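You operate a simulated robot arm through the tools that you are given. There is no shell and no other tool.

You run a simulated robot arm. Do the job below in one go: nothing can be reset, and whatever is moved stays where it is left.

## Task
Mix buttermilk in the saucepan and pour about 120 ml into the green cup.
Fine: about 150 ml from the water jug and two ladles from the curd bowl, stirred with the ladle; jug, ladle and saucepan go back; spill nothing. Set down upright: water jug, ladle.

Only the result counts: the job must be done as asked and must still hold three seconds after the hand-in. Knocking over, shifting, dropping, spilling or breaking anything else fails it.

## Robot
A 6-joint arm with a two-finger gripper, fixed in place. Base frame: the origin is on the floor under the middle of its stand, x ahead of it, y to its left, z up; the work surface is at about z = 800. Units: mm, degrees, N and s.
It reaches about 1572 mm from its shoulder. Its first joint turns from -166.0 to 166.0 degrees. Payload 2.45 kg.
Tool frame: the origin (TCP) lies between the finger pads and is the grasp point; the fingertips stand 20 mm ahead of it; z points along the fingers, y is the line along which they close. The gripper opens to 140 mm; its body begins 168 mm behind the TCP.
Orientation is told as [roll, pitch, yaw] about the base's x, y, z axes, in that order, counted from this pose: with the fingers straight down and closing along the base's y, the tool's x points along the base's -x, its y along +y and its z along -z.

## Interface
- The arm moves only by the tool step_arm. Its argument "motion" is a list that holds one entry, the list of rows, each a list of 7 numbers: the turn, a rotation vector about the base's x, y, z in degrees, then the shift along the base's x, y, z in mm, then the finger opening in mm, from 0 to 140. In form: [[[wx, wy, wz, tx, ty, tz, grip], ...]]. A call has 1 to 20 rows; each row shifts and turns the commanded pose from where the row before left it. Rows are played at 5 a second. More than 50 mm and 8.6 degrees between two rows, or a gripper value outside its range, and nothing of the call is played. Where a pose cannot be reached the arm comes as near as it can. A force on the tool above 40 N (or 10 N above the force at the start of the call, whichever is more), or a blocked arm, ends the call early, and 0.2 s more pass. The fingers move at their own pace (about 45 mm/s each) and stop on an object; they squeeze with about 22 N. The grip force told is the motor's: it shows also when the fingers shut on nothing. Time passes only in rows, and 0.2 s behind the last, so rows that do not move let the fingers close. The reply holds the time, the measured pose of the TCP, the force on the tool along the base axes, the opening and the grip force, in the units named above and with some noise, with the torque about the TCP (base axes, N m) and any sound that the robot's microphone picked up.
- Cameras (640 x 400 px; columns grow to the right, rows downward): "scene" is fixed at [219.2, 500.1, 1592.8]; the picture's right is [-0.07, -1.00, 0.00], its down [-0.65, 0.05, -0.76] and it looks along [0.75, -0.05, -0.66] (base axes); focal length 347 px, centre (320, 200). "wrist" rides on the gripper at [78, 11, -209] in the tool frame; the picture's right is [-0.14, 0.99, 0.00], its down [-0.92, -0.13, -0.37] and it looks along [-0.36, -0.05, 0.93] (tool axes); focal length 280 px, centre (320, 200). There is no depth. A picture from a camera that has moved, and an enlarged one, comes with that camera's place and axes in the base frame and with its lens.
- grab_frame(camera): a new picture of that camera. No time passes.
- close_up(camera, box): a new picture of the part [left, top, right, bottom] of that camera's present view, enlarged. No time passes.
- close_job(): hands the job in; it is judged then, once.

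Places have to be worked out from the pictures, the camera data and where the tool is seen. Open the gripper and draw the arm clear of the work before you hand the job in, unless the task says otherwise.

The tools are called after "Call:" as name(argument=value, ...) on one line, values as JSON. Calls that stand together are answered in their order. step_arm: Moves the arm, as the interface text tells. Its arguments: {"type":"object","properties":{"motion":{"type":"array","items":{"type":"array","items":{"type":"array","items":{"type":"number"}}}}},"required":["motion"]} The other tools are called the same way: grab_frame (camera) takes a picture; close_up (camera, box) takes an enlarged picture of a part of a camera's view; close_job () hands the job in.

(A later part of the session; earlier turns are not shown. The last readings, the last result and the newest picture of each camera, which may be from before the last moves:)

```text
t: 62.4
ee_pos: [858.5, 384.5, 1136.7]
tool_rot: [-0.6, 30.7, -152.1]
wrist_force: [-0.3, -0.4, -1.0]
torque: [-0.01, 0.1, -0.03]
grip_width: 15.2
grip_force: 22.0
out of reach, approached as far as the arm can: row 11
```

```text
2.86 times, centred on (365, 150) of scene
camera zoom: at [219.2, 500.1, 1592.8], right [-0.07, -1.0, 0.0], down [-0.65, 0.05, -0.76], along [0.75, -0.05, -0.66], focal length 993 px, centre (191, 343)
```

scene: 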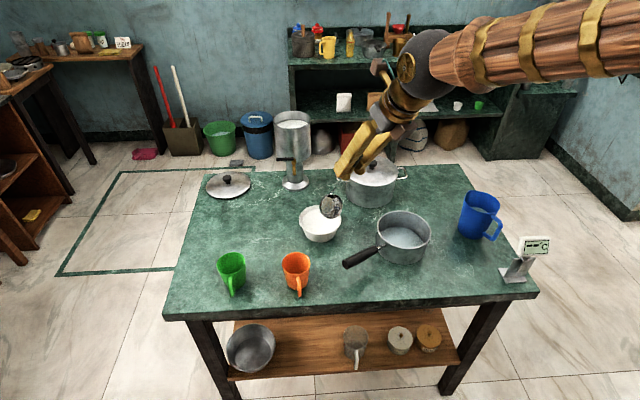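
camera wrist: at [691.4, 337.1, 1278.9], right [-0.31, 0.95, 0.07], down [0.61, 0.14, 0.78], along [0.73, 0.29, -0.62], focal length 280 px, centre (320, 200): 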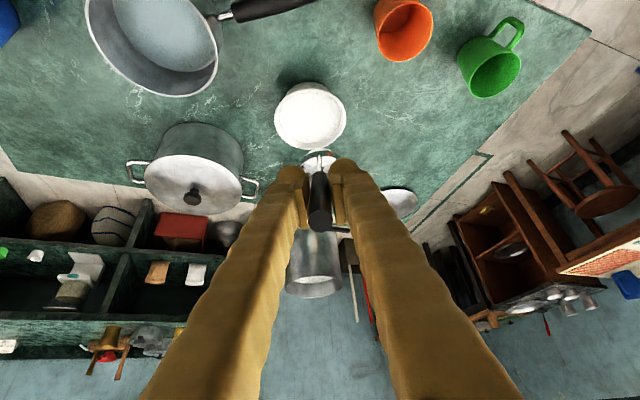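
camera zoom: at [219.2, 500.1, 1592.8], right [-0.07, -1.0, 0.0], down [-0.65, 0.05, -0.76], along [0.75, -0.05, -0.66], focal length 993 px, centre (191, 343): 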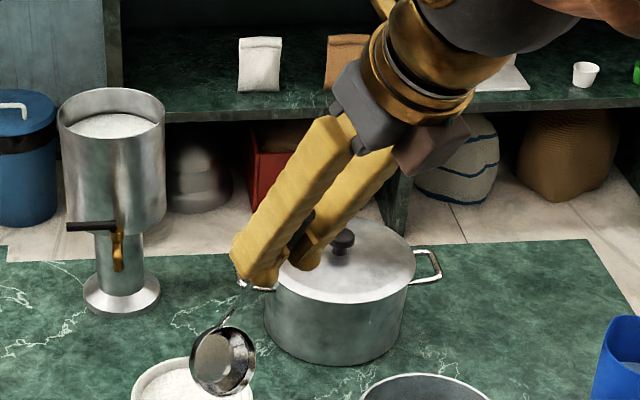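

Rolling to about 175 degrees is possible before the wrist limit, which is enough together with some pitch. I roll the ladle back upright.

Call:
step_arm(motion=[[[-3.9, -1.82, 7.33, 0, 0, 0, 0], [-3.9, -1.82, 7.33, 0, 0, 0, 0], [-3.9, -1.82, 7.33, 0, 0, 0, 0], [-3.9, -1.82, 7.33, 0, 0, 0, 0], [-3.9, -1.82, 7.33, 0, 0, 0, 0], [-3.9, -1.82, 7.33, 0, 0, 0, 0], [-3.9, -1.82, 7.33, 0, 0, 0, 0], [-3.9, -1.82, 7.33, 0, 0, 0, 0], [-3.9, -1.82, 7.33, 0, 0, 0, 0], [-3.9, -1.82, 7.33, 0, 0, 0, 0], [-3.9, -1.82, 7.33, 0, 0, 0, 0], [-3.9, -1.82, 7.33, 0, 0, 0, 0], [-3.9, -1.82, 7.33, 0, 0, 0, 0], [-3.9, -1.82, 7.33, 0, 0, 0, 0], [-3.9, -1.82, 7.33, 0, 0, 0, 0], [-3.9, -1.82, 7.33, 0, 0, 0, 0], [-3.9, -1.82, 7.33, 0, 0, 0, 0], [-3.9, -1.82, 7.33, 0, 0, 0, 0], [-3.9, -1.82, 7.33, 0, 0, 0, 0], [-3.9, -1.82, 7.33, 0, 0, 0, 0]]])

Call:
step_arm(motion=[[[-3.9, -1.82, 7.33, 0, 0, 0, 0], [0, 0, 0, 0, 0, 0, 0]]])

Call:
close_up(camera="wrist", box=[260, 70, 370, 200])

```text
t: 66.6
ee_pos: [857.8, 383.8, 1135.4]
tool_rot: [4.9, -30.0, 15.3]
wrist_force: [-0.4, -0.6, -1.3]
torque: [-0.05, 0.1, -0.01]
grip_width: 15.1
grip_force: 21.7
```

```text
t: 67.2
ee_pos: [857.2, 385.3, 1137.2]
tool_rot: [-0.1, -30.4, 25.0]
wrist_force: [-0.3, -0.4, -0.7]
torque: [-0.07, 0.1, 0.01]
grip_width: 15.0
grip_force: 21.7
```

```text
3.08 times, centred on (315, 135) of wrist
camera zoom: at [697.7, 320.6, 1276.6], right [-0.31, 0.95, 0.07], down [0.6, 0.14, 0.78], along [0.73, 0.29, -0.62], focal length 863 px, centre (335, 400)
```

zoom: 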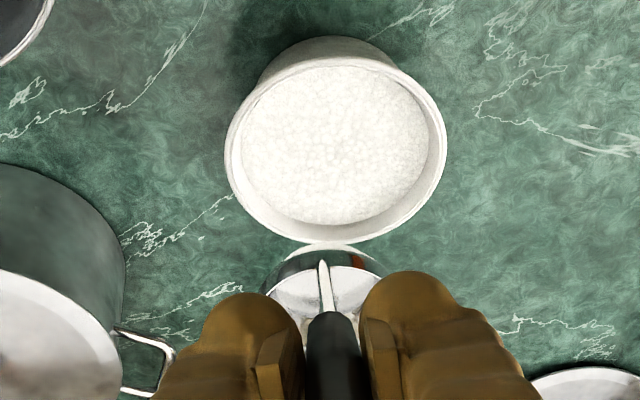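

The bowl centre confirms at (972, 441). I move the ladle over it and lower to just above the curd for a check.

Call:
step_arm(motion=[[[0, 0, 0, 2.7, 7.9, -25, 0], [0, 0, 0, 2.7, 7.9, -35, 0], [0, 0, 0, 0, 0, -35, 0], [0, 0, 0, 0, 0, -25, 0], [0, 0, 0, 0, 0, 0, 0]]])

Call:
grab_frame(camera="wrist")

Call:
close_up(camera="scene", box=[280, 170, 360, 250])

```text
t: 68.4
ee_pos: [862.5, 399.3, 1017.6]
tool_rot: [0.0, -30.4, 25.0]
wrist_force: [0.1, -0.5, -0.8]
torque: [-0.05, 0.12, 0.02]
grip_width: 15.0
grip_force: 22.2
```

```text
taken
camera wrist: at [701.9, 336.5, 1156.8], right [-0.31, 0.95, 0.07], down [0.61, 0.14, 0.78], along [0.73, 0.29, -0.62], focal length 280 px, centre (320, 200)
```

wrist: 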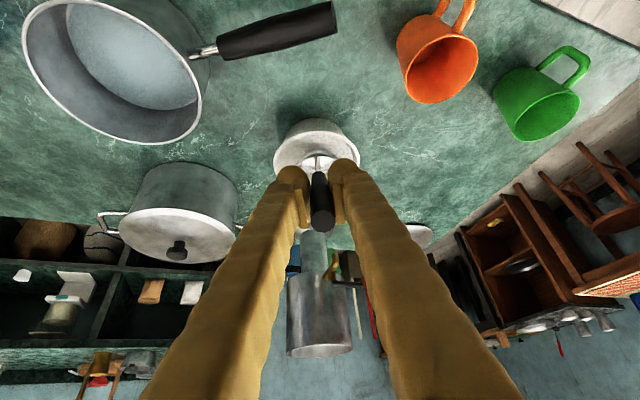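

```text
5.00 times, centred on (320, 210) of scene
camera zoom: at [219.2, 500.1, 1592.8], right [-0.07, -1.0, 0.0], down [-0.65, 0.05, -0.76], along [0.75, -0.05, -0.66], focal length 1737 px, centre (320, 150)
```

zoom: 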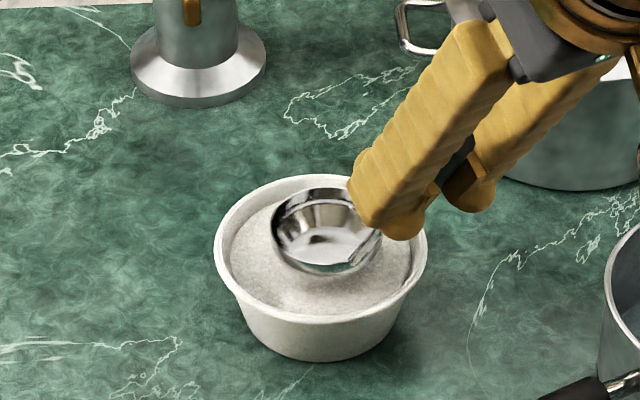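

The ladle is over the curd bowl, slightly toward the near side. I shift it 6 mm and lower it slowly into the curd, watching the force.

Call:
step_arm(motion=[[[0, 0, 0, 3, 0, -6, 0], [0, 0, 0, 3, 0, -6, 0], [0, 0, 0, 0, 0, -5, 0], [0, 0, 0, 0, 0, -4, 0], [0, 0, 0, 0, 0, 0, 0]]])

Call:
close_up(camera="scene", box=[280, 170, 360, 250])

Call:
close_up(camera="wrist", box=[250, 90, 390, 190])

```text
t: 69.6
ee_pos: [869.1, 400.4, 997.5]
tool_rot: [-0.1, -30.3, 25.0]
wrist_force: [-0.4, -0.1, -1.8]
torque: [-0.06, 0.06, 0.0]
grip_width: 14.9
grip_force: 22.5
```

```text
5.00 times, centred on (320, 210) of scene
camera zoom: at [219.2, 500.1, 1592.8], right [-0.07, -1.0, 0.0], down [-0.65, 0.05, -0.76], along [0.75, -0.05, -0.66], focal length 1737 px, centre (320, 150)
```

zoom: 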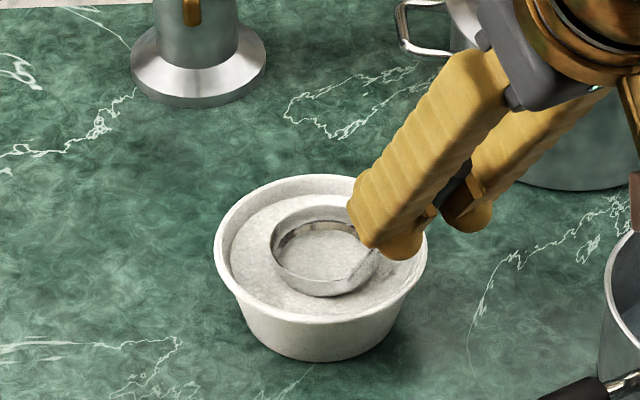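

```text
4.00 times, centred on (320, 140) of wrist
camera zoom: at [708.6, 335.9, 1136.4], right [-0.31, 0.95, 0.07], down [0.61, 0.14, 0.78], along [0.73, 0.29, -0.62], focal length 1122 px, centre (320, 440)
```

zoom: 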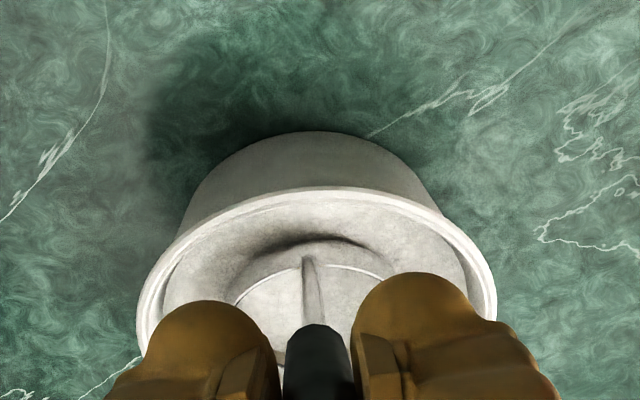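

The ladle's rim is still about 8 mm above the curd surface. I lower it further so that the rim goes under and curd fills it.

Call:
step_arm(motion=[[[0, 0, 0, 0, 0, -4, 0], [0, 0, 0, 0, 0, -4, 0], [0, 0, 0, 0, 0, -3, 0], [0, 0, 0, 0, 0, 0, 0]]])

Call:
close_up(camera="scene", box=[280, 170, 360, 250])

```text
t: 70.6
ee_pos: [868.7, 400.3, 984.6]
tool_rot: [-0.1, -30.3, 25.0]
wrist_force: [0.1, 0.2, -0.3]
torque: [-0.04, 0.11, -0.06]
grip_width: 15.0
grip_force: 22.0
```

```text
5.00 times, centred on (320, 210) of scene
camera zoom: at [219.2, 500.1, 1592.8], right [-0.07, -1.0, 0.0], down [-0.65, 0.05, -0.76], along [0.75, -0.05, -0.66], focal length 1737 px, centre (320, 150)
```

zoom: 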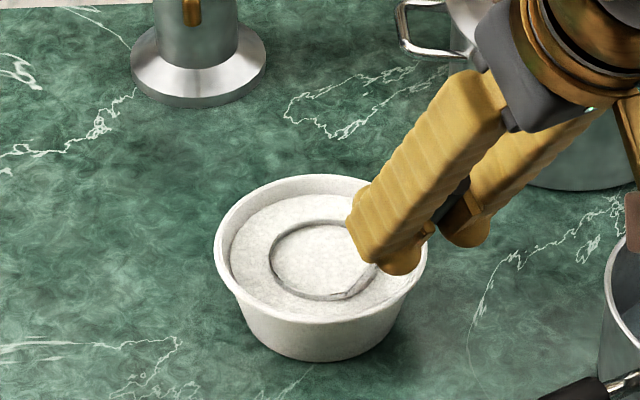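

The rim is level with the curd surface. I go 6 mm deeper, wait a moment, then look.

Call:
step_arm(motion=[[[0, 0, 0, 0, 0, -3, 0], [0, 0, 0, 0, 0, -3, 0], [0, 0, 0, 0, 0, 0, 0], [0, 0, 0, 0, 0, 0, 0]]])

Call:
close_up(camera="scene", box=[280, 170, 360, 250])

Call:
close_up(camera="wrist", box=[250, 90, 390, 190])

```text
t: 71.6
ee_pos: [869.5, 400.1, 978.8]
tool_rot: [0.1, -30.4, 25.0]
wrist_force: [0.6, 1.0, -1.3]
torque: [-0.08, 0.1, -0.01]
grip_width: 15.1
grip_force: 22.2
```

```text
5.00 times, centred on (320, 210) of scene
camera zoom: at [219.2, 500.1, 1592.8], right [-0.07, -1.0, 0.0], down [-0.65, 0.05, -0.76], along [0.75, -0.05, -0.66], focal length 1737 px, centre (320, 150)
```

zoom: 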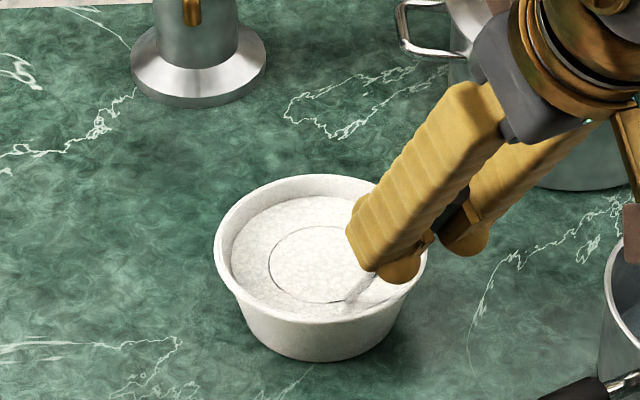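

```text
4.00 times, centred on (320, 140) of wrist
camera zoom: at [709.2, 336.3, 1118.7], right [-0.31, 0.95, 0.07], down [0.61, 0.14, 0.78], along [0.73, 0.29, -0.62], focal length 1122 px, centre (320, 440)
```

zoom: 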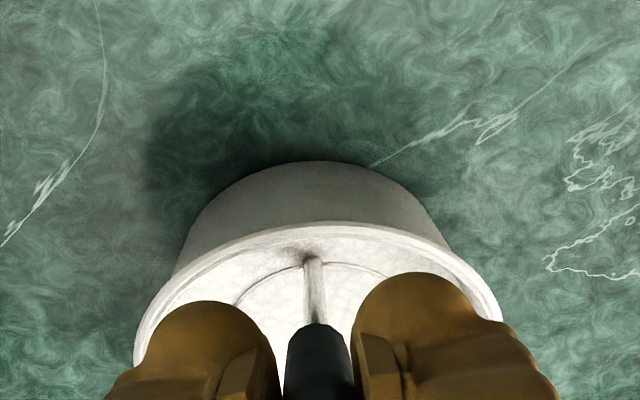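

The rim is just under the surface. I go 4 mm deeper to fill it fully, wait, then lift straight up slowly.

Call:
step_arm(motion=[[[0, 0, 0, 0, 0, -4, 0], [0, 0, 0, 0, 0, 0, 0], [0, 0, 0, 0, 0, 0, 0], [0, 0, 0, 0, 0, 4, 0], [0, 0, 0, 0, 0, 5, 0], [0, 0, 0, 0, 0, 6, 0], [0, 0, 0, 0, 0, 8, 0], [0, 0, 0, 0, 0, 10, 0], [0, 0, 0, 0, 0, 10, 0], [0, 0, 0, 0, 0, 0, 0]]])

Call:
close_up(camera="scene", box=[280, 160, 360, 240])

Call:
step_arm(motion=[[[0, 0, 0, 0, 0, 0, 0]]])

Call:
step_arm(motion=[[[0, 0, 0, 0, 0, 0, 0]]])

Call:
step_arm(motion=[[[0, 0, 0, 0, 0, 0, 0]]])

```text
t: 73.8
ee_pos: [870.1, 399.3, 1017.3]
tool_rot: [0.0, -30.3, 25.0]
wrist_force: [-1.1, 1.1, -2.4]
torque: [-0.05, 0.13, -0.05]
grip_width: 15.1
grip_force: 22.0
```

```text
5.00 times, centred on (320, 200) of scene
camera zoom: at [219.2, 500.1, 1592.8], right [-0.07, -1.0, 0.0], down [-0.65, 0.05, -0.76], along [0.75, -0.05, -0.66], focal length 1737 px, centre (320, 200)
```

zoom: 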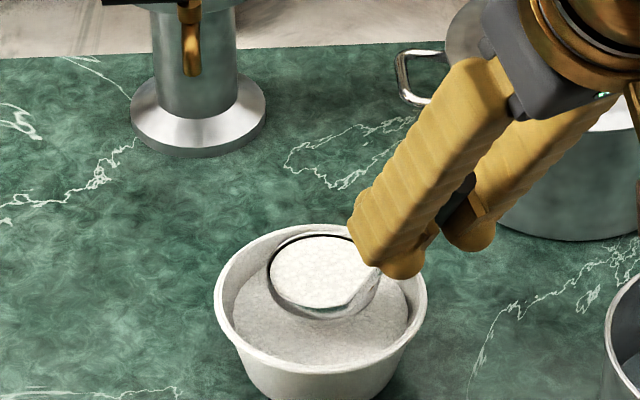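

```text
t: 74.2
ee_pos: [869.9, 399.7, 1018.1]
tool_rot: [0.0, -30.3, 25.0]
wrist_force: [-0.1, 0.0, -1.4]
torque: [-0.03, 0.17, -0.01]
grip_width: 14.8
grip_force: 22.0
```

```text
t: 74.6
ee_pos: [869.4, 399.1, 1016.6]
tool_rot: [0.0, -30.3, 24.9]
wrist_force: [0.2, 0.3, -0.6]
torque: [-0.1, 0.15, 0.01]
grip_width: 15.2
grip_force: 22.2
```

```text
t: 75.0
ee_pos: [869.1, 399.6, 1017.2]
tool_rot: [-0.1, -30.2, 25.0]
wrist_force: [-0.4, 0.1, -1.5]
torque: [-0.09, 0.12, 0.02]
grip_width: 15.1
grip_force: 22.3
```

The ladle is brimful of curd. I raise it and carry it slowly, with gentle starts and stops, over to the pan centre.

Call:
step_arm(motion=[[[0, 0, 0, 0, 0, 10, 0], [0, 0, 0, 0, 0, 18, 0], [0, 0, 0, 0, 0, 18, 0], [0, 0, 0, 0, 0, 12, 0], [0, 0, 0, -2, -6, 0, 0], [0, 0, 0, -4, -12, 0, 0], [0, 0, 0, -6, -18, 0, 0], [0, 0, 0, -7.5, -23, 0, 0], [0, 0, 0, -7.5, -23, 0, 0], [0, 0, 0, -7.5, -23, 0, 0], [0, 0, 0, -7.5, -23, 0, 0], [0, 0, 0, -7.5, -23, 0, 0], [0, 0, 0, -7.5, -23, 0, 0], [0, 0, 0, -7, -22, 0, 0], [0, 0, 0, -6, -18, 0, 0], [0, 0, 0, -3, -10, 0, 0], [0, 0, 0, -2, -5, 0, 0], [0, 0, 0, 0, 0, 0, 0]]])

Call:
grab_frame(camera="wrist")

Call:
close_up(camera="scene", box=[340, 160, 460, 270])

Call:
grab_frame(camera="scene")

```text
t: 78.8
ee_pos: [794.3, 171.2, 1075.7]
tool_rot: [0.0, -30.4, 25.0]
wrist_force: [-0.8, -0.7, -1.9]
torque: [-0.07, 0.12, 0.0]
grip_width: 15.2
grip_force: 22.1
```

```text
taken
camera wrist: at [634.0, 107.5, 1216.1], right [-0.31, 0.95, 0.07], down [0.61, 0.14, 0.78], along [0.73, 0.29, -0.62], focal length 280 px, centre (320, 200)
```

wrist: 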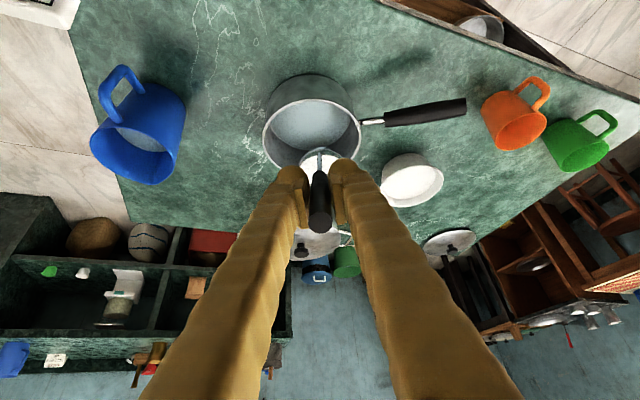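

```text
3.64 times, centred on (400, 215) of scene
camera zoom: at [219.2, 500.1, 1592.8], right [-0.07, -1.0, 0.0], down [-0.65, 0.05, -0.76], along [0.75, -0.05, -0.66], focal length 1263 px, centre (29, 146)
```

zoom: 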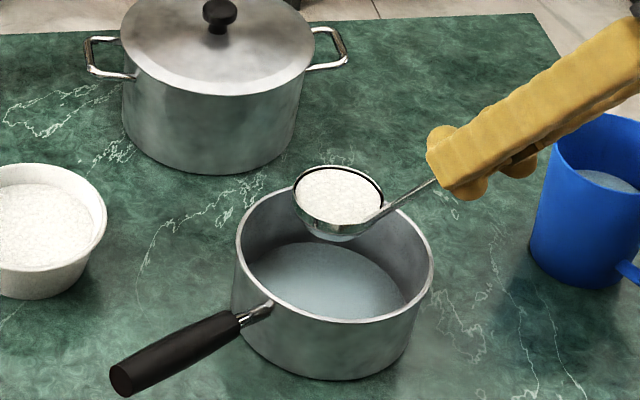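

```text
taken
```

scene: 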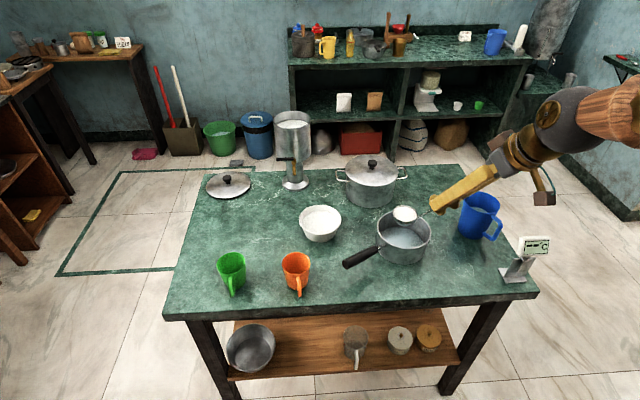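

The full ladle is over the pan. I enlarge the wrist view to check its place relative to the pan centre before emptying.

Call:
close_up(camera="wrist", box=[240, 60, 400, 210])

```text
2.67 times, centred on (320, 135) of wrist
camera zoom: at [634.0, 107.5, 1216.1], right [-0.31, 0.95, 0.07], down [0.61, 0.14, 0.78], along [0.73, 0.29, -0.62], focal length 748 px, centre (320, 373)
```

zoom: 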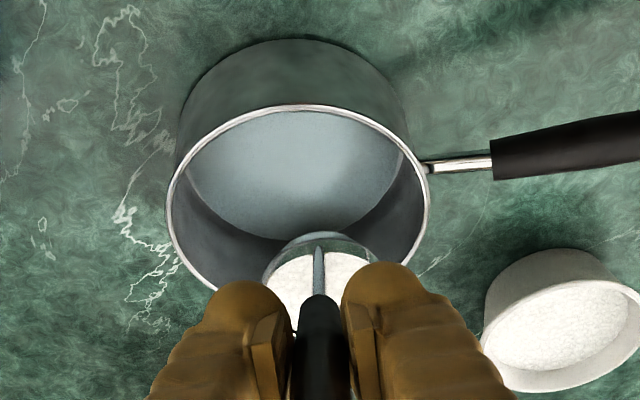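

The ladle is centred over the pan (pan centre about (905, 210)). I lower it to just above the rim and roll it about the handle axis while keeping its bowl over the centre.

Call:
step_arm(motion=[[[0, 0, 0, 2, -1, -12, 0], [0, 0, 0, 1, -1, -14, 0], [0, 0, 0, 0, 0, -14, 0], [3.9, 1.82, -7.33, -0.6, 4.73, 0.85, 0], [3.9, 1.82, -7.33, 0.02, 4.7, 1.17, 0], [3.9, 1.82, -7.33, 0.67, 4.56, 1.48, 0], [3.9, 1.82, -7.33, 1.29, 4.33, 1.75, 0], [3.9, 1.82, -7.33, 1.88, 4.0, 1.98, 0], [3.9, 1.82, -7.33, 2.43, 3.57, 2.17, 0], [0, 0, 0, 0, 0, 0, 0]]])

Call:
close_up(camera="scene", box=[340, 160, 460, 270])

```text
t: 81.0
ee_pos: [803.4, 196.2, 1045.5]
tool_rot: [24.6, -18.5, -30.1]
wrist_force: [-0.8, -0.3, -1.2]
torque: [-0.03, 0.12, 0.02]
grip_width: 14.9
grip_force: 21.7
```

```text
3.64 times, centred on (400, 215) of scene
camera zoom: at [219.2, 500.1, 1592.8], right [-0.07, -1.0, 0.0], down [-0.65, 0.05, -0.76], along [0.75, -0.05, -0.66], focal length 1263 px, centre (29, 146)
```

zoom: 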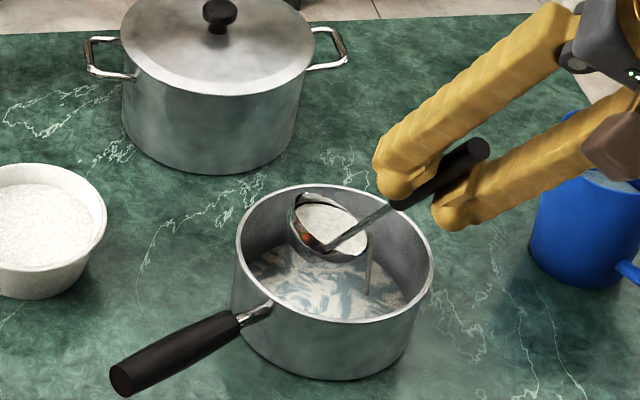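

Curd runs from the ladle's lip into the pan. I continue the roll.

Call:
step_arm(motion=[[[3.9, 1.82, -7.33, 2.92, 3.09, 2.31, 0], [3.9, 1.82, -7.33, 3.37, 2.51, 2.41, 0], [3.9, 1.82, -7.33, 3.72, 1.9, 2.44, 0], [3.9, 1.82, -7.33, 4.0, 1.24, 2.43, 0], [3.9, 1.82, -7.33, 4.19, 0.55, 2.36, 0], [3.9, 1.82, -7.33, 4.29, -0.15, 2.24, 0], [3.9, 1.82, -7.33, 4.3, -0.84, 2.07, 0], [0, 0, 0, 0, 0, 0, 0]]])

Call:
close_up(camera="scene", box=[340, 160, 460, 270])

Call:
step_arm(motion=[[[3.9, 1.82, -7.33, 4.2, -1.53, 1.85, 0], [3.9, 1.82, -7.33, 4.03, -2.17, 1.6, 0], [3.9, 1.82, -7.33, 3.75, -2.77, 1.3, 0], [3.9, 1.82, -7.33, 3.4, -3.31, 0.98, 0], [3.9, 1.82, -7.33, 2.97, -3.76, 0.65, 0], [3.9, 1.82, -7.33, 2.48, -4.16, 0.29, 0], [3.9, 1.82, -7.33, 1.92, -4.44, -0.08, 0], [0, 0, 0, 0, 0, 0, 0]]])

Call:
close_up(camera="scene", box=[340, 160, 460, 270])

```text
t: 82.8
ee_pos: [830.9, 204.1, 1061.2]
tool_rot: [28.8, 10.3, -82.9]
wrist_force: [0.3, -0.1, -0.6]
torque: [0.0, 0.12, -0.01]
grip_width: 15.2
grip_force: 22.1
```

```text
3.64 times, centred on (400, 215) of scene
camera zoom: at [219.2, 500.1, 1592.8], right [-0.07, -1.0, 0.0], down [-0.65, 0.05, -0.76], along [0.75, -0.05, -0.66], focal length 1263 px, centre (29, 146)
```

zoom: 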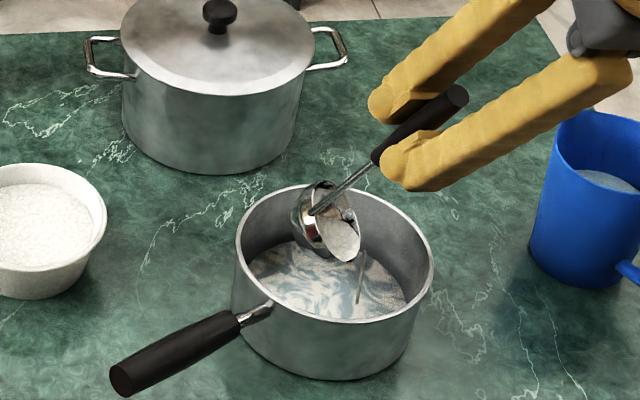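

```text
t: 84.6
ee_pos: [853.1, 181.2, 1068.6]
tool_rot: [5.9, 29.9, -143.5]
wrist_force: [0.3, -0.7, -1.4]
torque: [-0.07, 0.04, 0.01]
grip_width: 15.0
grip_force: 22.6
```

```text
3.64 times, centred on (400, 215) of scene
camera zoom: at [219.2, 500.1, 1592.8], right [-0.07, -1.0, 0.0], down [-0.65, 0.05, -0.76], along [0.75, -0.05, -0.66], focal length 1263 px, centre (29, 146)
```

zoom: 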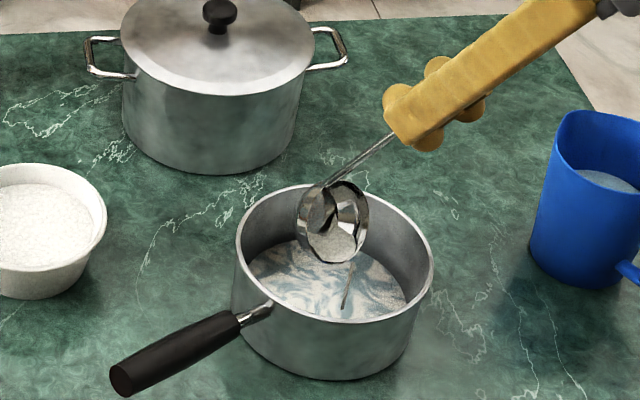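

Most of the curd is out; the ladle is tilted about 60 degrees and still dripping. I add the downward pitch to empty it fully.

Call:
step_arm(motion=[[[3.38, -7.25, 0, -20.7, -9.6, -10.1, 0], [3.38, -7.25, 0, -19.2, -9.0, -13.1, 0], [3.38, -7.25, 0, -17.3, -8.1, -16, 0], [3.38, -7.25, 0, -15.2, -7.1, -18.4, 0], [0, 0, 0, 0, 0, 0, 0], [0, 0, 0, 0, 0, 0, 0]]])

Call:
close_up(camera="scene", box=[340, 160, 460, 270])

Call:
grab_frame(camera="scene")

```text
t: 86.0
ee_pos: [780.4, 148.6, 1009.9]
tool_rot: [18.7, 60.7, -133.7]
wrist_force: [0.0, -0.5, 0.2]
torque: [-0.03, 0.13, 0.03]
grip_width: 15.2
grip_force: 21.8
```

```text
3.64 times, centred on (400, 215) of scene
camera zoom: at [219.2, 500.1, 1592.8], right [-0.07, -1.0, 0.0], down [-0.65, 0.05, -0.76], along [0.75, -0.05, -0.66], focal length 1263 px, centre (29, 146)
```

zoom: 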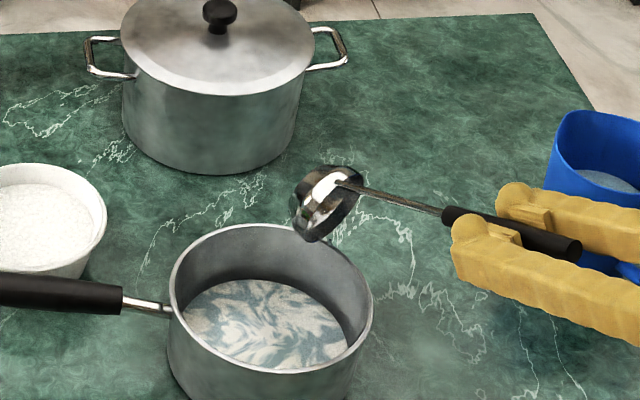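

```text
taken
```

scene: 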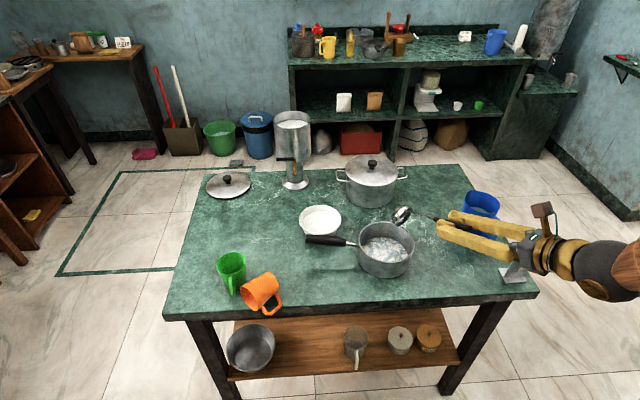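

Something went wrong: the pan has been pushed and turned, and the orange cup has tipped over. I stop and look closely at everything before moving again.

Call:
close_up(camera="scene", box=[200, 200, 330, 320])

Call:
close_up(camera="scene", box=[290, 190, 440, 290])

Call:
grab_frame(camera="wrist")

Call:
close_up(camera="scene", box=[400, 180, 640, 320])

```text
3.33 times, centred on (265, 260) of scene
camera zoom: at [219.2, 500.1, 1592.8], right [-0.07, -1.0, 0.0], down [-0.65, 0.05, -0.76], along [0.75, -0.05, -0.66], focal length 1158 px, centre (503, 0)
```

zoom: 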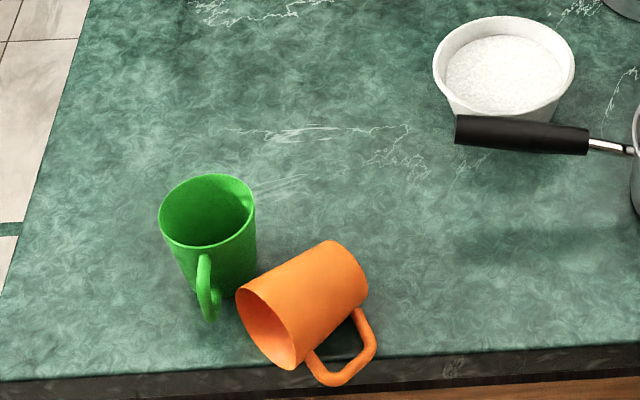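

```text
4.00 times, centred on (365, 240) of scene
camera zoom: at [219.2, 500.1, 1592.8], right [-0.07, -1.0, 0.0], down [-0.65, 0.05, -0.76], along [0.75, -0.05, -0.66], focal length 1390 px, centre (140, 40)
```

zoom: 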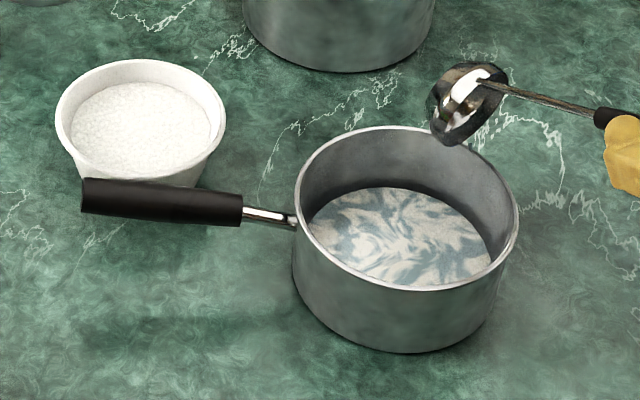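

```text
taken
camera wrist: at [644.9, 87.8, 1176.5], right [0.44, -0.9, 0.04], down [-0.67, -0.35, -0.65], along [0.6, 0.26, -0.76], focal length 280 px, centre (320, 200)
```

wrist: 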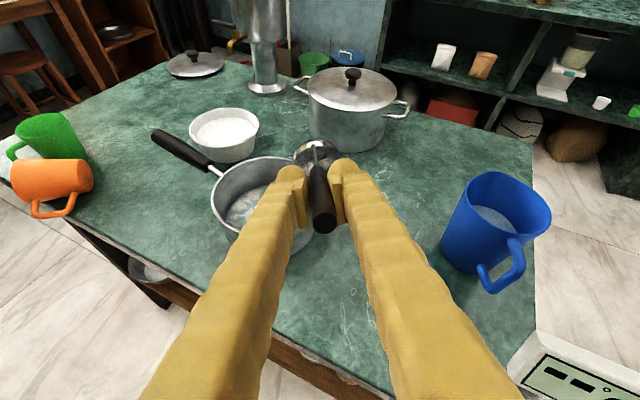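

```text
2.67 times, centred on (520, 250) of scene
camera zoom: at [219.2, 500.1, 1592.8], right [-0.07, -1.0, 0.0], down [-0.65, 0.05, -0.76], along [0.75, -0.05, -0.66], focal length 926 px, centre (-213, 67)
```

zoom: 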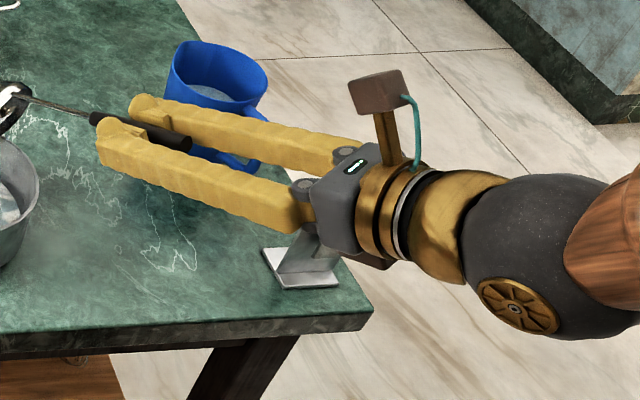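

The green cup, curd bowl, jug and thermometer are where they were and I see no spill; the pan slid to about (836, 279) and its handle must have knocked the orange cup. Probably the wrist swung near a singular posture while the ladle was inside the pan. I first raise the ladle straight up in small steps.

Call:
step_arm(motion=[[[0, 0, 0, 0, 0, 6, 0], [0, 0, 0, 0, 0, 8, 0], [0, 0, 0, 0, 0, 10, 0], [0, 0, 0, 0, 0, 10, 0], [0, 0, 0, 0, 0, 10, 0], [0, 0, 0, 0, 0, 10, 0]]])

Call:
grab_frame(camera="scene")

```text
t: 87.4
ee_pos: [782.6, 148.5, 1065.2]
tool_rot: [18.4, 60.9, -134.1]
wrist_force: [0.5, 0.2, -1.6]
torque: [-0.06, 0.14, 0.01]
grip_width: 15.1
grip_force: 22.5
```

```text
taken
```

scene: 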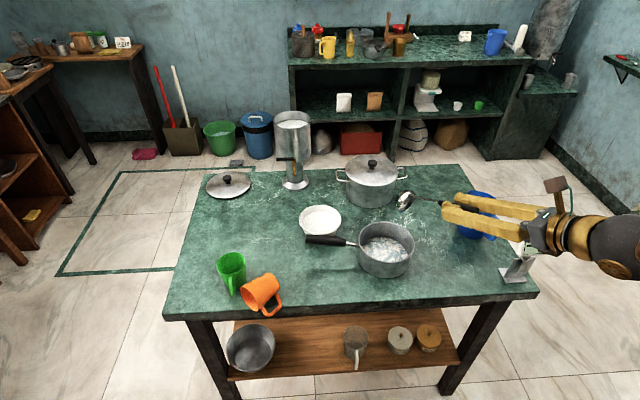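

The ladle came up cleanly. I raise it more and undo the pitch at height, in small steps.

Call:
step_arm(motion=[[[0, 0, 0, 0, 0, 15, 0], [0, 0, 0, 0, 0, 20, 0], [0, 0, 0, 0, 0, 20, 0], [0, 0, 0, 0, 0, 20, 0], [0, 0, 0, 0, 0, 0, 0]]])

Call:
step_arm(motion=[[[-3.38, 7.25, 0, 7, 3, 9, 0], [-3.38, 7.25, 0, 8, 4, 8, 0], [0, 0, 0, 0, 0, 0, 0]]])

Call:
grab_frame(camera="scene")

Call:
grab_frame(camera="wrist")

```text
t: 88.6
ee_pos: [780.8, 148.6, 1138.5]
tool_rot: [18.5, 60.8, -134.0]
wrist_force: [-0.1, -0.1, 0.1]
torque: [-0.06, 0.13, 0.01]
grip_width: 14.8
grip_force: 21.9
```

```text
t: 89.4
ee_pos: [791.3, 157.1, 1153.8]
tool_rot: [10.9, 48.4, -139.7]
wrist_force: [-0.8, -0.4, -1.5]
torque: [-0.05, 0.11, -0.03]
grip_width: 15.1
grip_force: 21.8
out of reach, approached as far as the arm can: row 2
```

```text
taken
```

scene: 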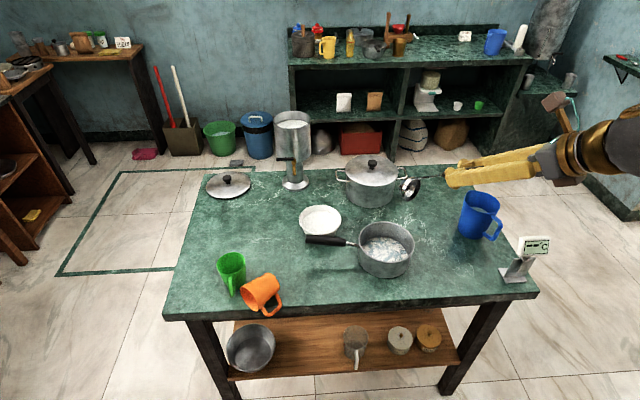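

```text
taken
camera wrist: at [695.2, 111.6, 1349.3], right [0.45, -0.89, 0.02], down [-0.78, -0.41, -0.46], along [0.42, 0.19, -0.89], focal length 280 px, centre (320, 200)
```

wrist: 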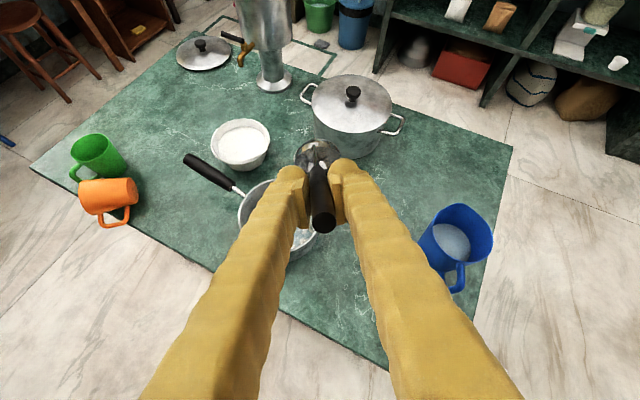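

The wrist reached its limit there, so I first unroll about the handle axis at this height, then restore the pitch.

Call:
step_arm(motion=[[[-5.7, -2.75, 5.6, 0, 0, 0, 0], [-5.7, -2.75, 5.6, 0, 0, 0, 0], [-5.7, -2.75, 5.6, 0, 0, 0, 0], [0, 0, 0, 0, 0, 0, 0]]])

Call:
grab_frame(camera="scene")

```text
t: 90.4
ee_pos: [792.1, 158.2, 1153.7]
tool_rot: [33.3, 38.6, -107.0]
wrist_force: [0.0, 0.2, -1.3]
torque: [-0.02, 0.14, -0.02]
grip_width: 15.1
grip_force: 21.8
```

```text
taken
```

scene: 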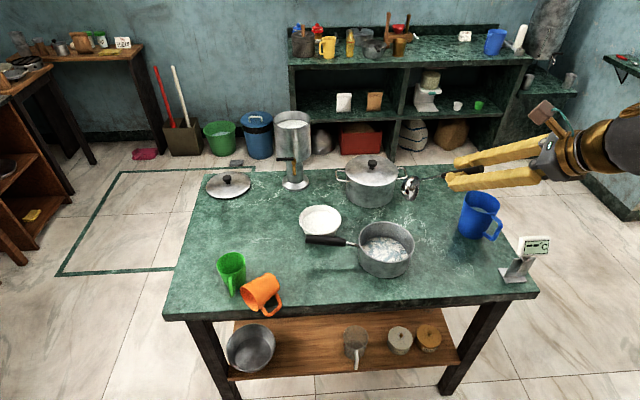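

That works smoothly. I continue unrolling.

Call:
step_arm(motion=[[[-5.7, -2.75, 5.6, 0, 0, 0, 0], [-5.7, -2.75, 5.6, 0, 0, 0, 0], [-5.7, -2.75, 5.6, 0, 0, 0, 0], [-5.7, -2.75, 5.6, 0, 0, 0, 0], [-5.7, -2.75, 5.6, 0, 0, 0, 0], [-5.7, -2.75, 5.6, 0, 0, 0, 0], [-5.7, -2.75, 5.6, 0, 0, 0, 0], [-5.7, -2.75, 5.6, 0, 0, 0, 0], [-5.7, -2.75, 5.6, 0, 0, 0, 0], [-5.7, -2.75, 5.6, 0, 0, 0, 0], [0, 0, 0, 0, 0, 0, 0]]])

Call:
step_arm(motion=[[[-5.7, -2.75, 5.6, 0, 0, 0, 0], [-5.7, -2.75, 5.6, 0, 0, 0, 0], [-5.7, -2.75, 5.6, 0, 0, 0, 0], [-5.7, -2.75, 5.6, 0, 0, 0, 0], [-5.7, -2.75, 5.6, 0, 0, 0, 0], [-5.7, -2.75, 5.6, 0, 0, 0, 0], [-5.7, -2.75, 5.6, 0, 0, 0, 0], [0, 0, 0, 0, 0, 0, 0]]])

Call:
grab_frame(camera="wrist")

Call:
grab_frame(camera="scene")

```text
t: 92.8
ee_pos: [792.8, 158.1, 1153.2]
tool_rot: [44.2, -21.1, -43.0]
wrist_force: [0.6, 0.7, -1.2]
torque: [-0.04, 0.11, 0.01]
grip_width: 14.9
grip_force: 22.4
```

```text
t: 94.6
ee_pos: [792.2, 156.6, 1153.8]
tool_rot: [1.4, -47.5, 23.9]
wrist_force: [0.0, 0.7, -1.6]
torque: [-0.04, 0.1, 0.01]
grip_width: 15.0
grip_force: 22.2
```

```text
taken
camera wrist: at [600.9, 77.9, 1236.5], right [-0.33, 0.94, 0.12], down [0.38, 0.02, 0.93], along [0.87, 0.35, -0.36], focal length 280 px, centre (320, 200)
```

wrist: 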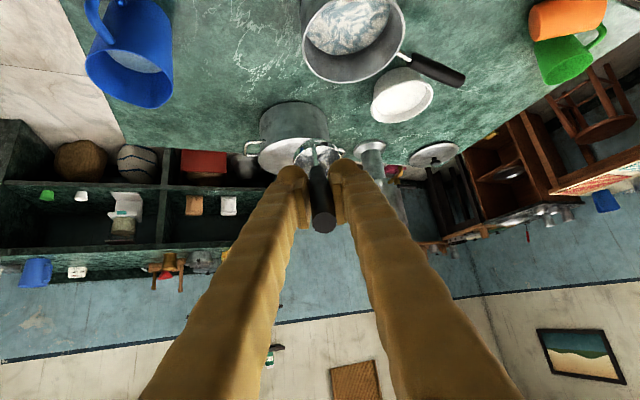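

```text
taken
```

scene: 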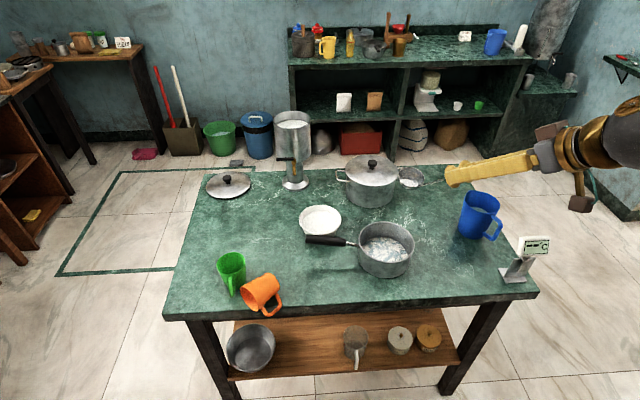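

The ladle is upright in roll again but pitched about 17 degrees too far. I restore the pitch in small steps at height and check the wrist's posture.

Call:
step_arm(motion=[[[-2.45, 5.26, 0, 0, 0, 0, 0], [-2.45, 5.26, 0, 0, 0, 0, 0], [-2.45, 5.26, 0, 0, 0, 0, 0], [0, 0, 0, 0, 0, 0, 0]]])

Call:
close_up(camera="scene", box=[380, 40, 640, 210])

Call:
grab_frame(camera="wrist")

```text
t: 95.6
ee_pos: [791.8, 157.3, 1154.1]
tool_rot: [0.9, -30.1, 23.9]
wrist_force: [0.5, 0.6, -1.3]
torque: [-0.05, 0.09, -0.03]
grip_width: 15.0
grip_force: 21.5
```

```text
2.35 times, centred on (510, 125) of scene
camera zoom: at [219.2, 500.1, 1592.8], right [-0.07, -1.0, 0.0], down [-0.65, 0.05, -0.76], along [0.75, -0.05, -0.66], focal length 818 px, centre (-127, 376)
```

zoom: 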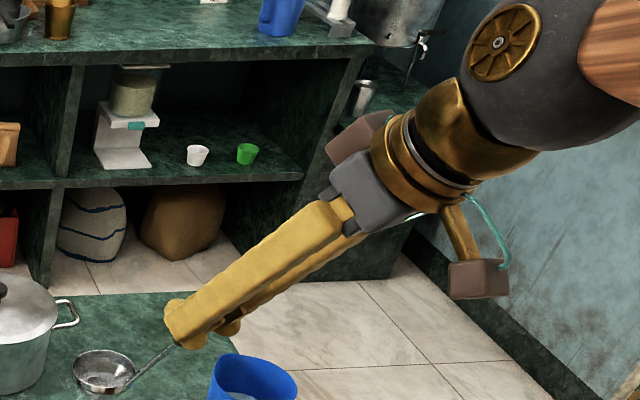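

```text
taken
camera wrist: at [632.2, 92.7, 1294.5], right [-0.3, 0.95, 0.08], down [0.61, 0.13, 0.78], along [0.73, 0.29, -0.62], focal length 280 px, centre (320, 200)
```

wrist: 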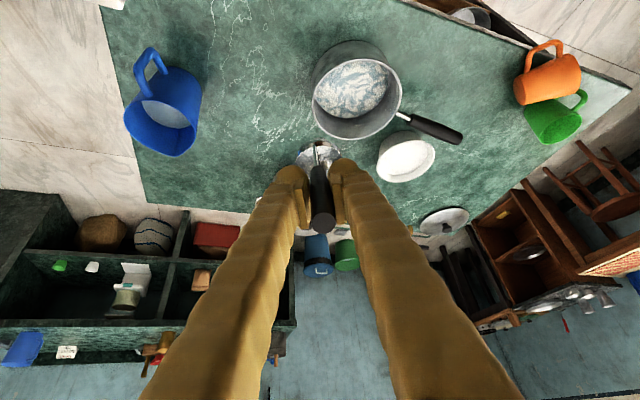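

The posture is the original one and the ladle is upright and empty. I enlarge the wrist view to measure the pan's new place and the ladle in the grip.

Call:
close_up(camera="wrist", box=[280, 20, 480, 200])

Call:
close_up(camera="wrist", box=[490, 20, 620, 160])

```text
2.22 times, centred on (380, 110) of wrist
camera zoom: at [632.2, 92.7, 1294.5], right [-0.3, 0.95, 0.08], down [0.61, 0.13, 0.78], along [0.73, 0.29, -0.62], focal length 623 px, centre (187, 400)
```

zoom: 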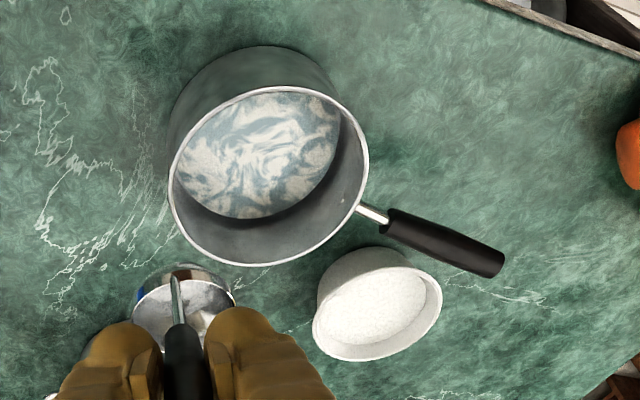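

```text
2.86 times, centred on (555, 90) of wrist
camera zoom: at [632.2, 92.7, 1294.5], right [-0.3, 0.95, 0.08], down [0.61, 0.13, 0.78], along [0.73, 0.29, -0.62], focal length 801 px, centre (-351, 514)
```

zoom: 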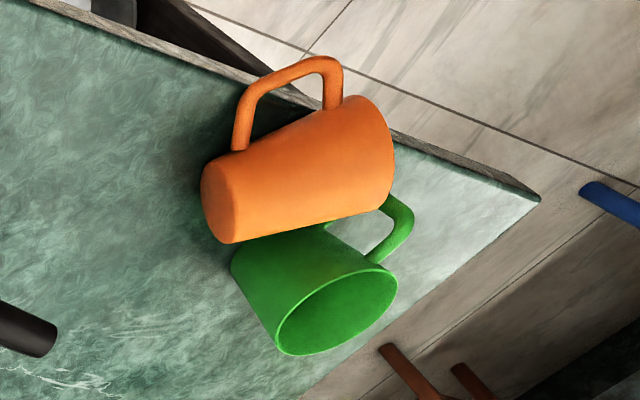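

The pan now stands at about (861, 267) with its handle toward +y; its contents look intact. I fetch the second ladle of curd from the same spot in the bowl.

Call:
step_arm(motion=[[[0, 0, 0, 9.5, 30.3, 0, 0], [0, 0, 0, 9.5, 30.3, 0, 0], [0, 0, 0, 9.5, 30.3, 0, 0], [0, 0, 0, 9.5, 30.3, 0, 0], [0, 0, 0, 9.5, 30.3, 0, 0], [0, 0, 0, 9.5, 30.3, 0, 0], [0, 0, 0, 9.5, 30.3, 0, 0], [0, 0, 0, 9.2, 30.1, 0, 0], [0, 0, 0, 0, 0, -30, 0], [0, 0, 0, 0, 0, -35, 0], [0, 0, 0, 0, 0, -35, 0], [0, 0, 0, 0, 0, -34, 0], [0, 0, 0, 0, 0, 0, 0]]])

Call:
close_up(camera="scene", box=[280, 170, 360, 250])

Call:
grab_frame(camera="scene")

```text
t: 98.4
ee_pos: [868.6, 399.3, 1017.9]
tool_rot: [0.9, -30.2, 24.0]
wrist_force: [0.8, -0.2, -1.4]
torque: [-0.07, 0.09, 0.03]
grip_width: 15.1
grip_force: 22.3
```

```text
5.00 times, centred on (320, 210) of scene
camera zoom: at [219.2, 500.1, 1592.8], right [-0.07, -1.0, 0.0], down [-0.65, 0.05, -0.76], along [0.75, -0.05, -0.66], focal length 1737 px, centre (320, 150)
```

zoom: 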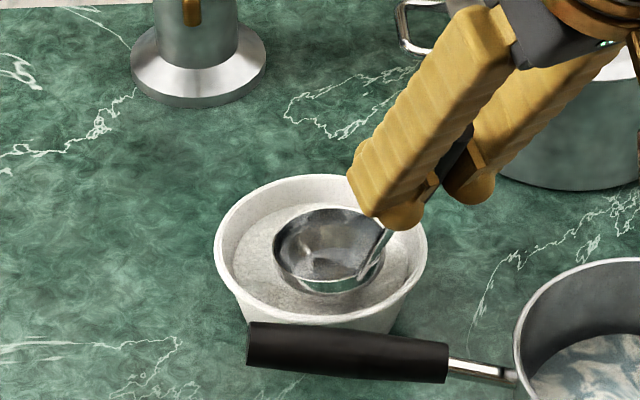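

```text
taken
```

scene: 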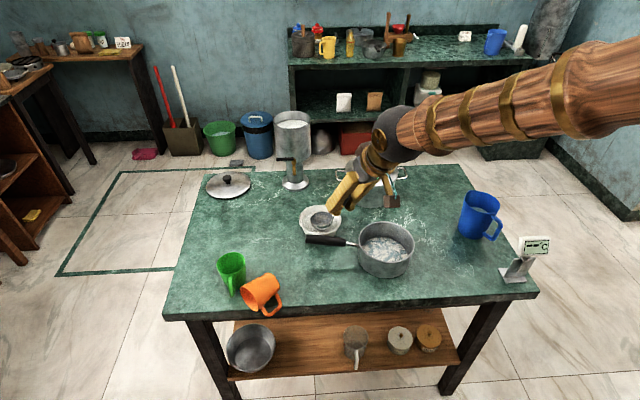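

The ladle turned about 4-5 degrees in the grip during the mishap, so its front lip hangs low. I correct the pitch so the bowl is level again, then lower it into the curd.

Call:
step_arm(motion=[[[0.93, -2.1, 0, -1, 0, 0, 0], [0.93, -2.1, 0, -1, 0, 0, 0], [0, 0, 0, 0, 0, 0, 0]]])

Call:
close_up(camera="scene", box=[280, 170, 360, 250])

Call:
close_up(camera="wrist", box=[250, 90, 390, 190])

```text
t: 99.2
ee_pos: [866.9, 399.5, 1019.6]
tool_rot: [1.0, -34.9, 24.0]
wrist_force: [-0.3, -0.2, -1.0]
torque: [-0.07, 0.12, -0.02]
grip_width: 14.8
grip_force: 22.3
```

```text
5.00 times, centred on (320, 210) of scene
camera zoom: at [219.2, 500.1, 1592.8], right [-0.07, -1.0, 0.0], down [-0.65, 0.05, -0.76], along [0.75, -0.05, -0.66], focal length 1737 px, centre (320, 150)
```

zoom: 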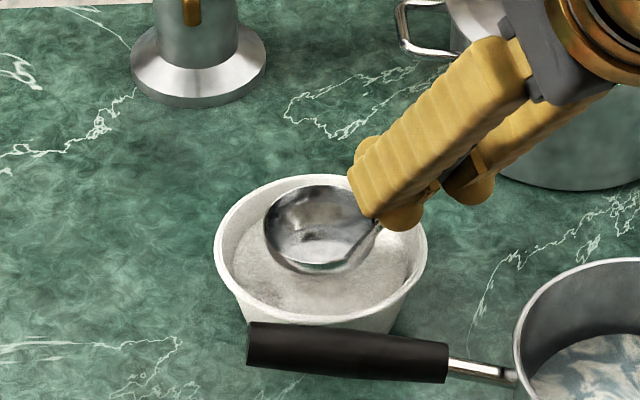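

```text
4.00 times, centred on (320, 140) of wrist
camera zoom: at [696.0, 331.3, 1145.5], right [-0.31, 0.95, 0.09], down [0.55, 0.1, 0.83], along [0.77, 0.31, -0.56], focal length 1122 px, centre (320, 440)
```

zoom: 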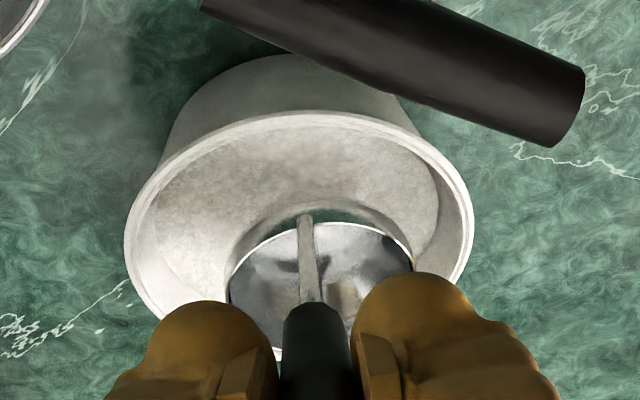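

The ladle is level and centred. I lower it into the curd.

Call:
step_arm(motion=[[[0, 0, 0, 2, 0, -10, 0], [0, 0, 0, 2, 0, -10, 0], [0, 0, 0, 0, 0, -8, 0], [0, 0, 0, 0, 0, -6, 0], [0, 0, 0, 0, 0, -5, 0], [0, 0, 0, 0, 0, 0, 0]]])

Call:
close_up(camera="scene", box=[280, 170, 360, 250])

```text
t: 100.6
ee_pos: [871.2, 400.4, 979.2]
tool_rot: [1.1, -34.8, 23.9]
wrist_force: [0.2, 0.5, -1.5]
torque: [-0.04, 0.1, 0.0]
grip_width: 15.0
grip_force: 21.9
```

```text
5.00 times, centred on (320, 210) of scene
camera zoom: at [219.2, 500.1, 1592.8], right [-0.07, -1.0, 0.0], down [-0.65, 0.05, -0.76], along [0.75, -0.05, -0.66], focal length 1737 px, centre (320, 150)
```

zoom: 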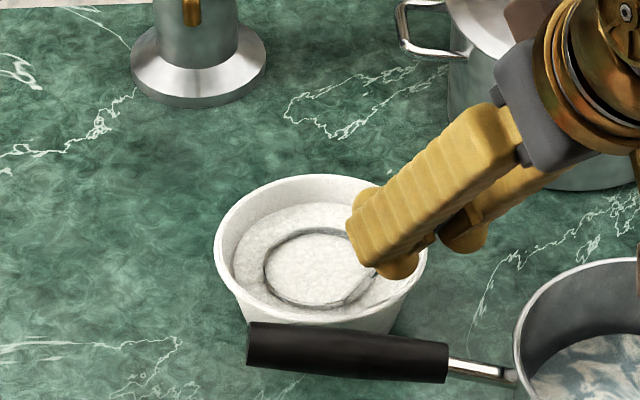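

The rim is at the curd surface. I go 8 mm deeper, wait for it to fill, then lift slowly.

Call:
step_arm(motion=[[[0, 0, 0, 0, 0, -4, 0], [0, 0, 0, 0, 0, -4, 0], [0, 0, 0, 0, 0, 0, 0], [0, 0, 0, 0, 0, 0, 0]]])

Call:
close_up(camera="scene", box=[280, 170, 360, 250])

Call:
step_arm(motion=[[[0, 0, 0, 0, 0, 4, 0], [0, 0, 0, 0, 0, 5, 0], [0, 0, 0, 0, 0, 6, 0], [0, 0, 0, 0, 0, 8, 0], [0, 0, 0, 0, 0, 10, 0], [0, 0, 0, 0, 0, 12, 0], [0, 0, 0, 0, 0, 12, 0], [0, 0, 0, 0, 0, 0, 0]]])

Call:
close_up(camera="scene", box=[280, 160, 360, 240])

```text
t: 101.6
ee_pos: [870.0, 400.2, 973.0]
tool_rot: [1.0, -34.8, 24.0]
wrist_force: [1.0, 1.0, -1.5]
torque: [-0.08, 0.1, -0.01]
grip_width: 15.0
grip_force: 21.7
```

```text
5.00 times, centred on (320, 210) of scene
camera zoom: at [219.2, 500.1, 1592.8], right [-0.07, -1.0, 0.0], down [-0.65, 0.05, -0.76], along [0.75, -0.05, -0.66], focal length 1737 px, centre (320, 150)
```

zoom: 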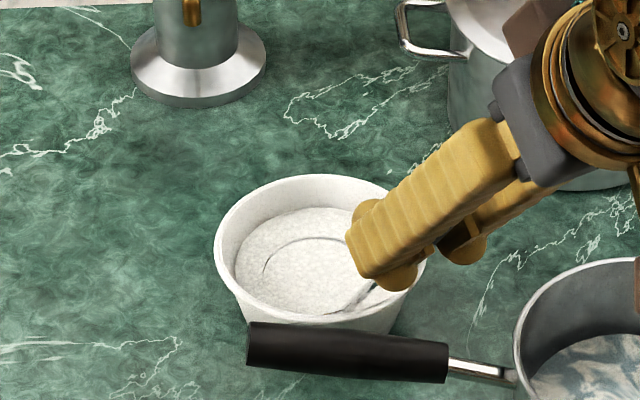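

```text
t: 103.4
ee_pos: [867.9, 399.3, 1030.2]
tool_rot: [0.9, -34.7, 24.0]
wrist_force: [0.5, -0.6, -1.8]
torque: [-0.05, 0.15, 0.0]
grip_width: 14.9
grip_force: 22.2
```

```text
5.00 times, centred on (320, 200) of scene
camera zoom: at [219.2, 500.1, 1592.8], right [-0.07, -1.0, 0.0], down [-0.65, 0.05, -0.76], along [0.75, -0.05, -0.66], focal length 1737 px, centre (320, 200)
```

zoom: 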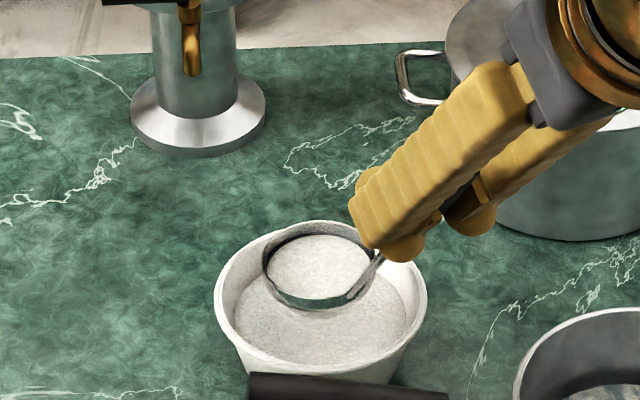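

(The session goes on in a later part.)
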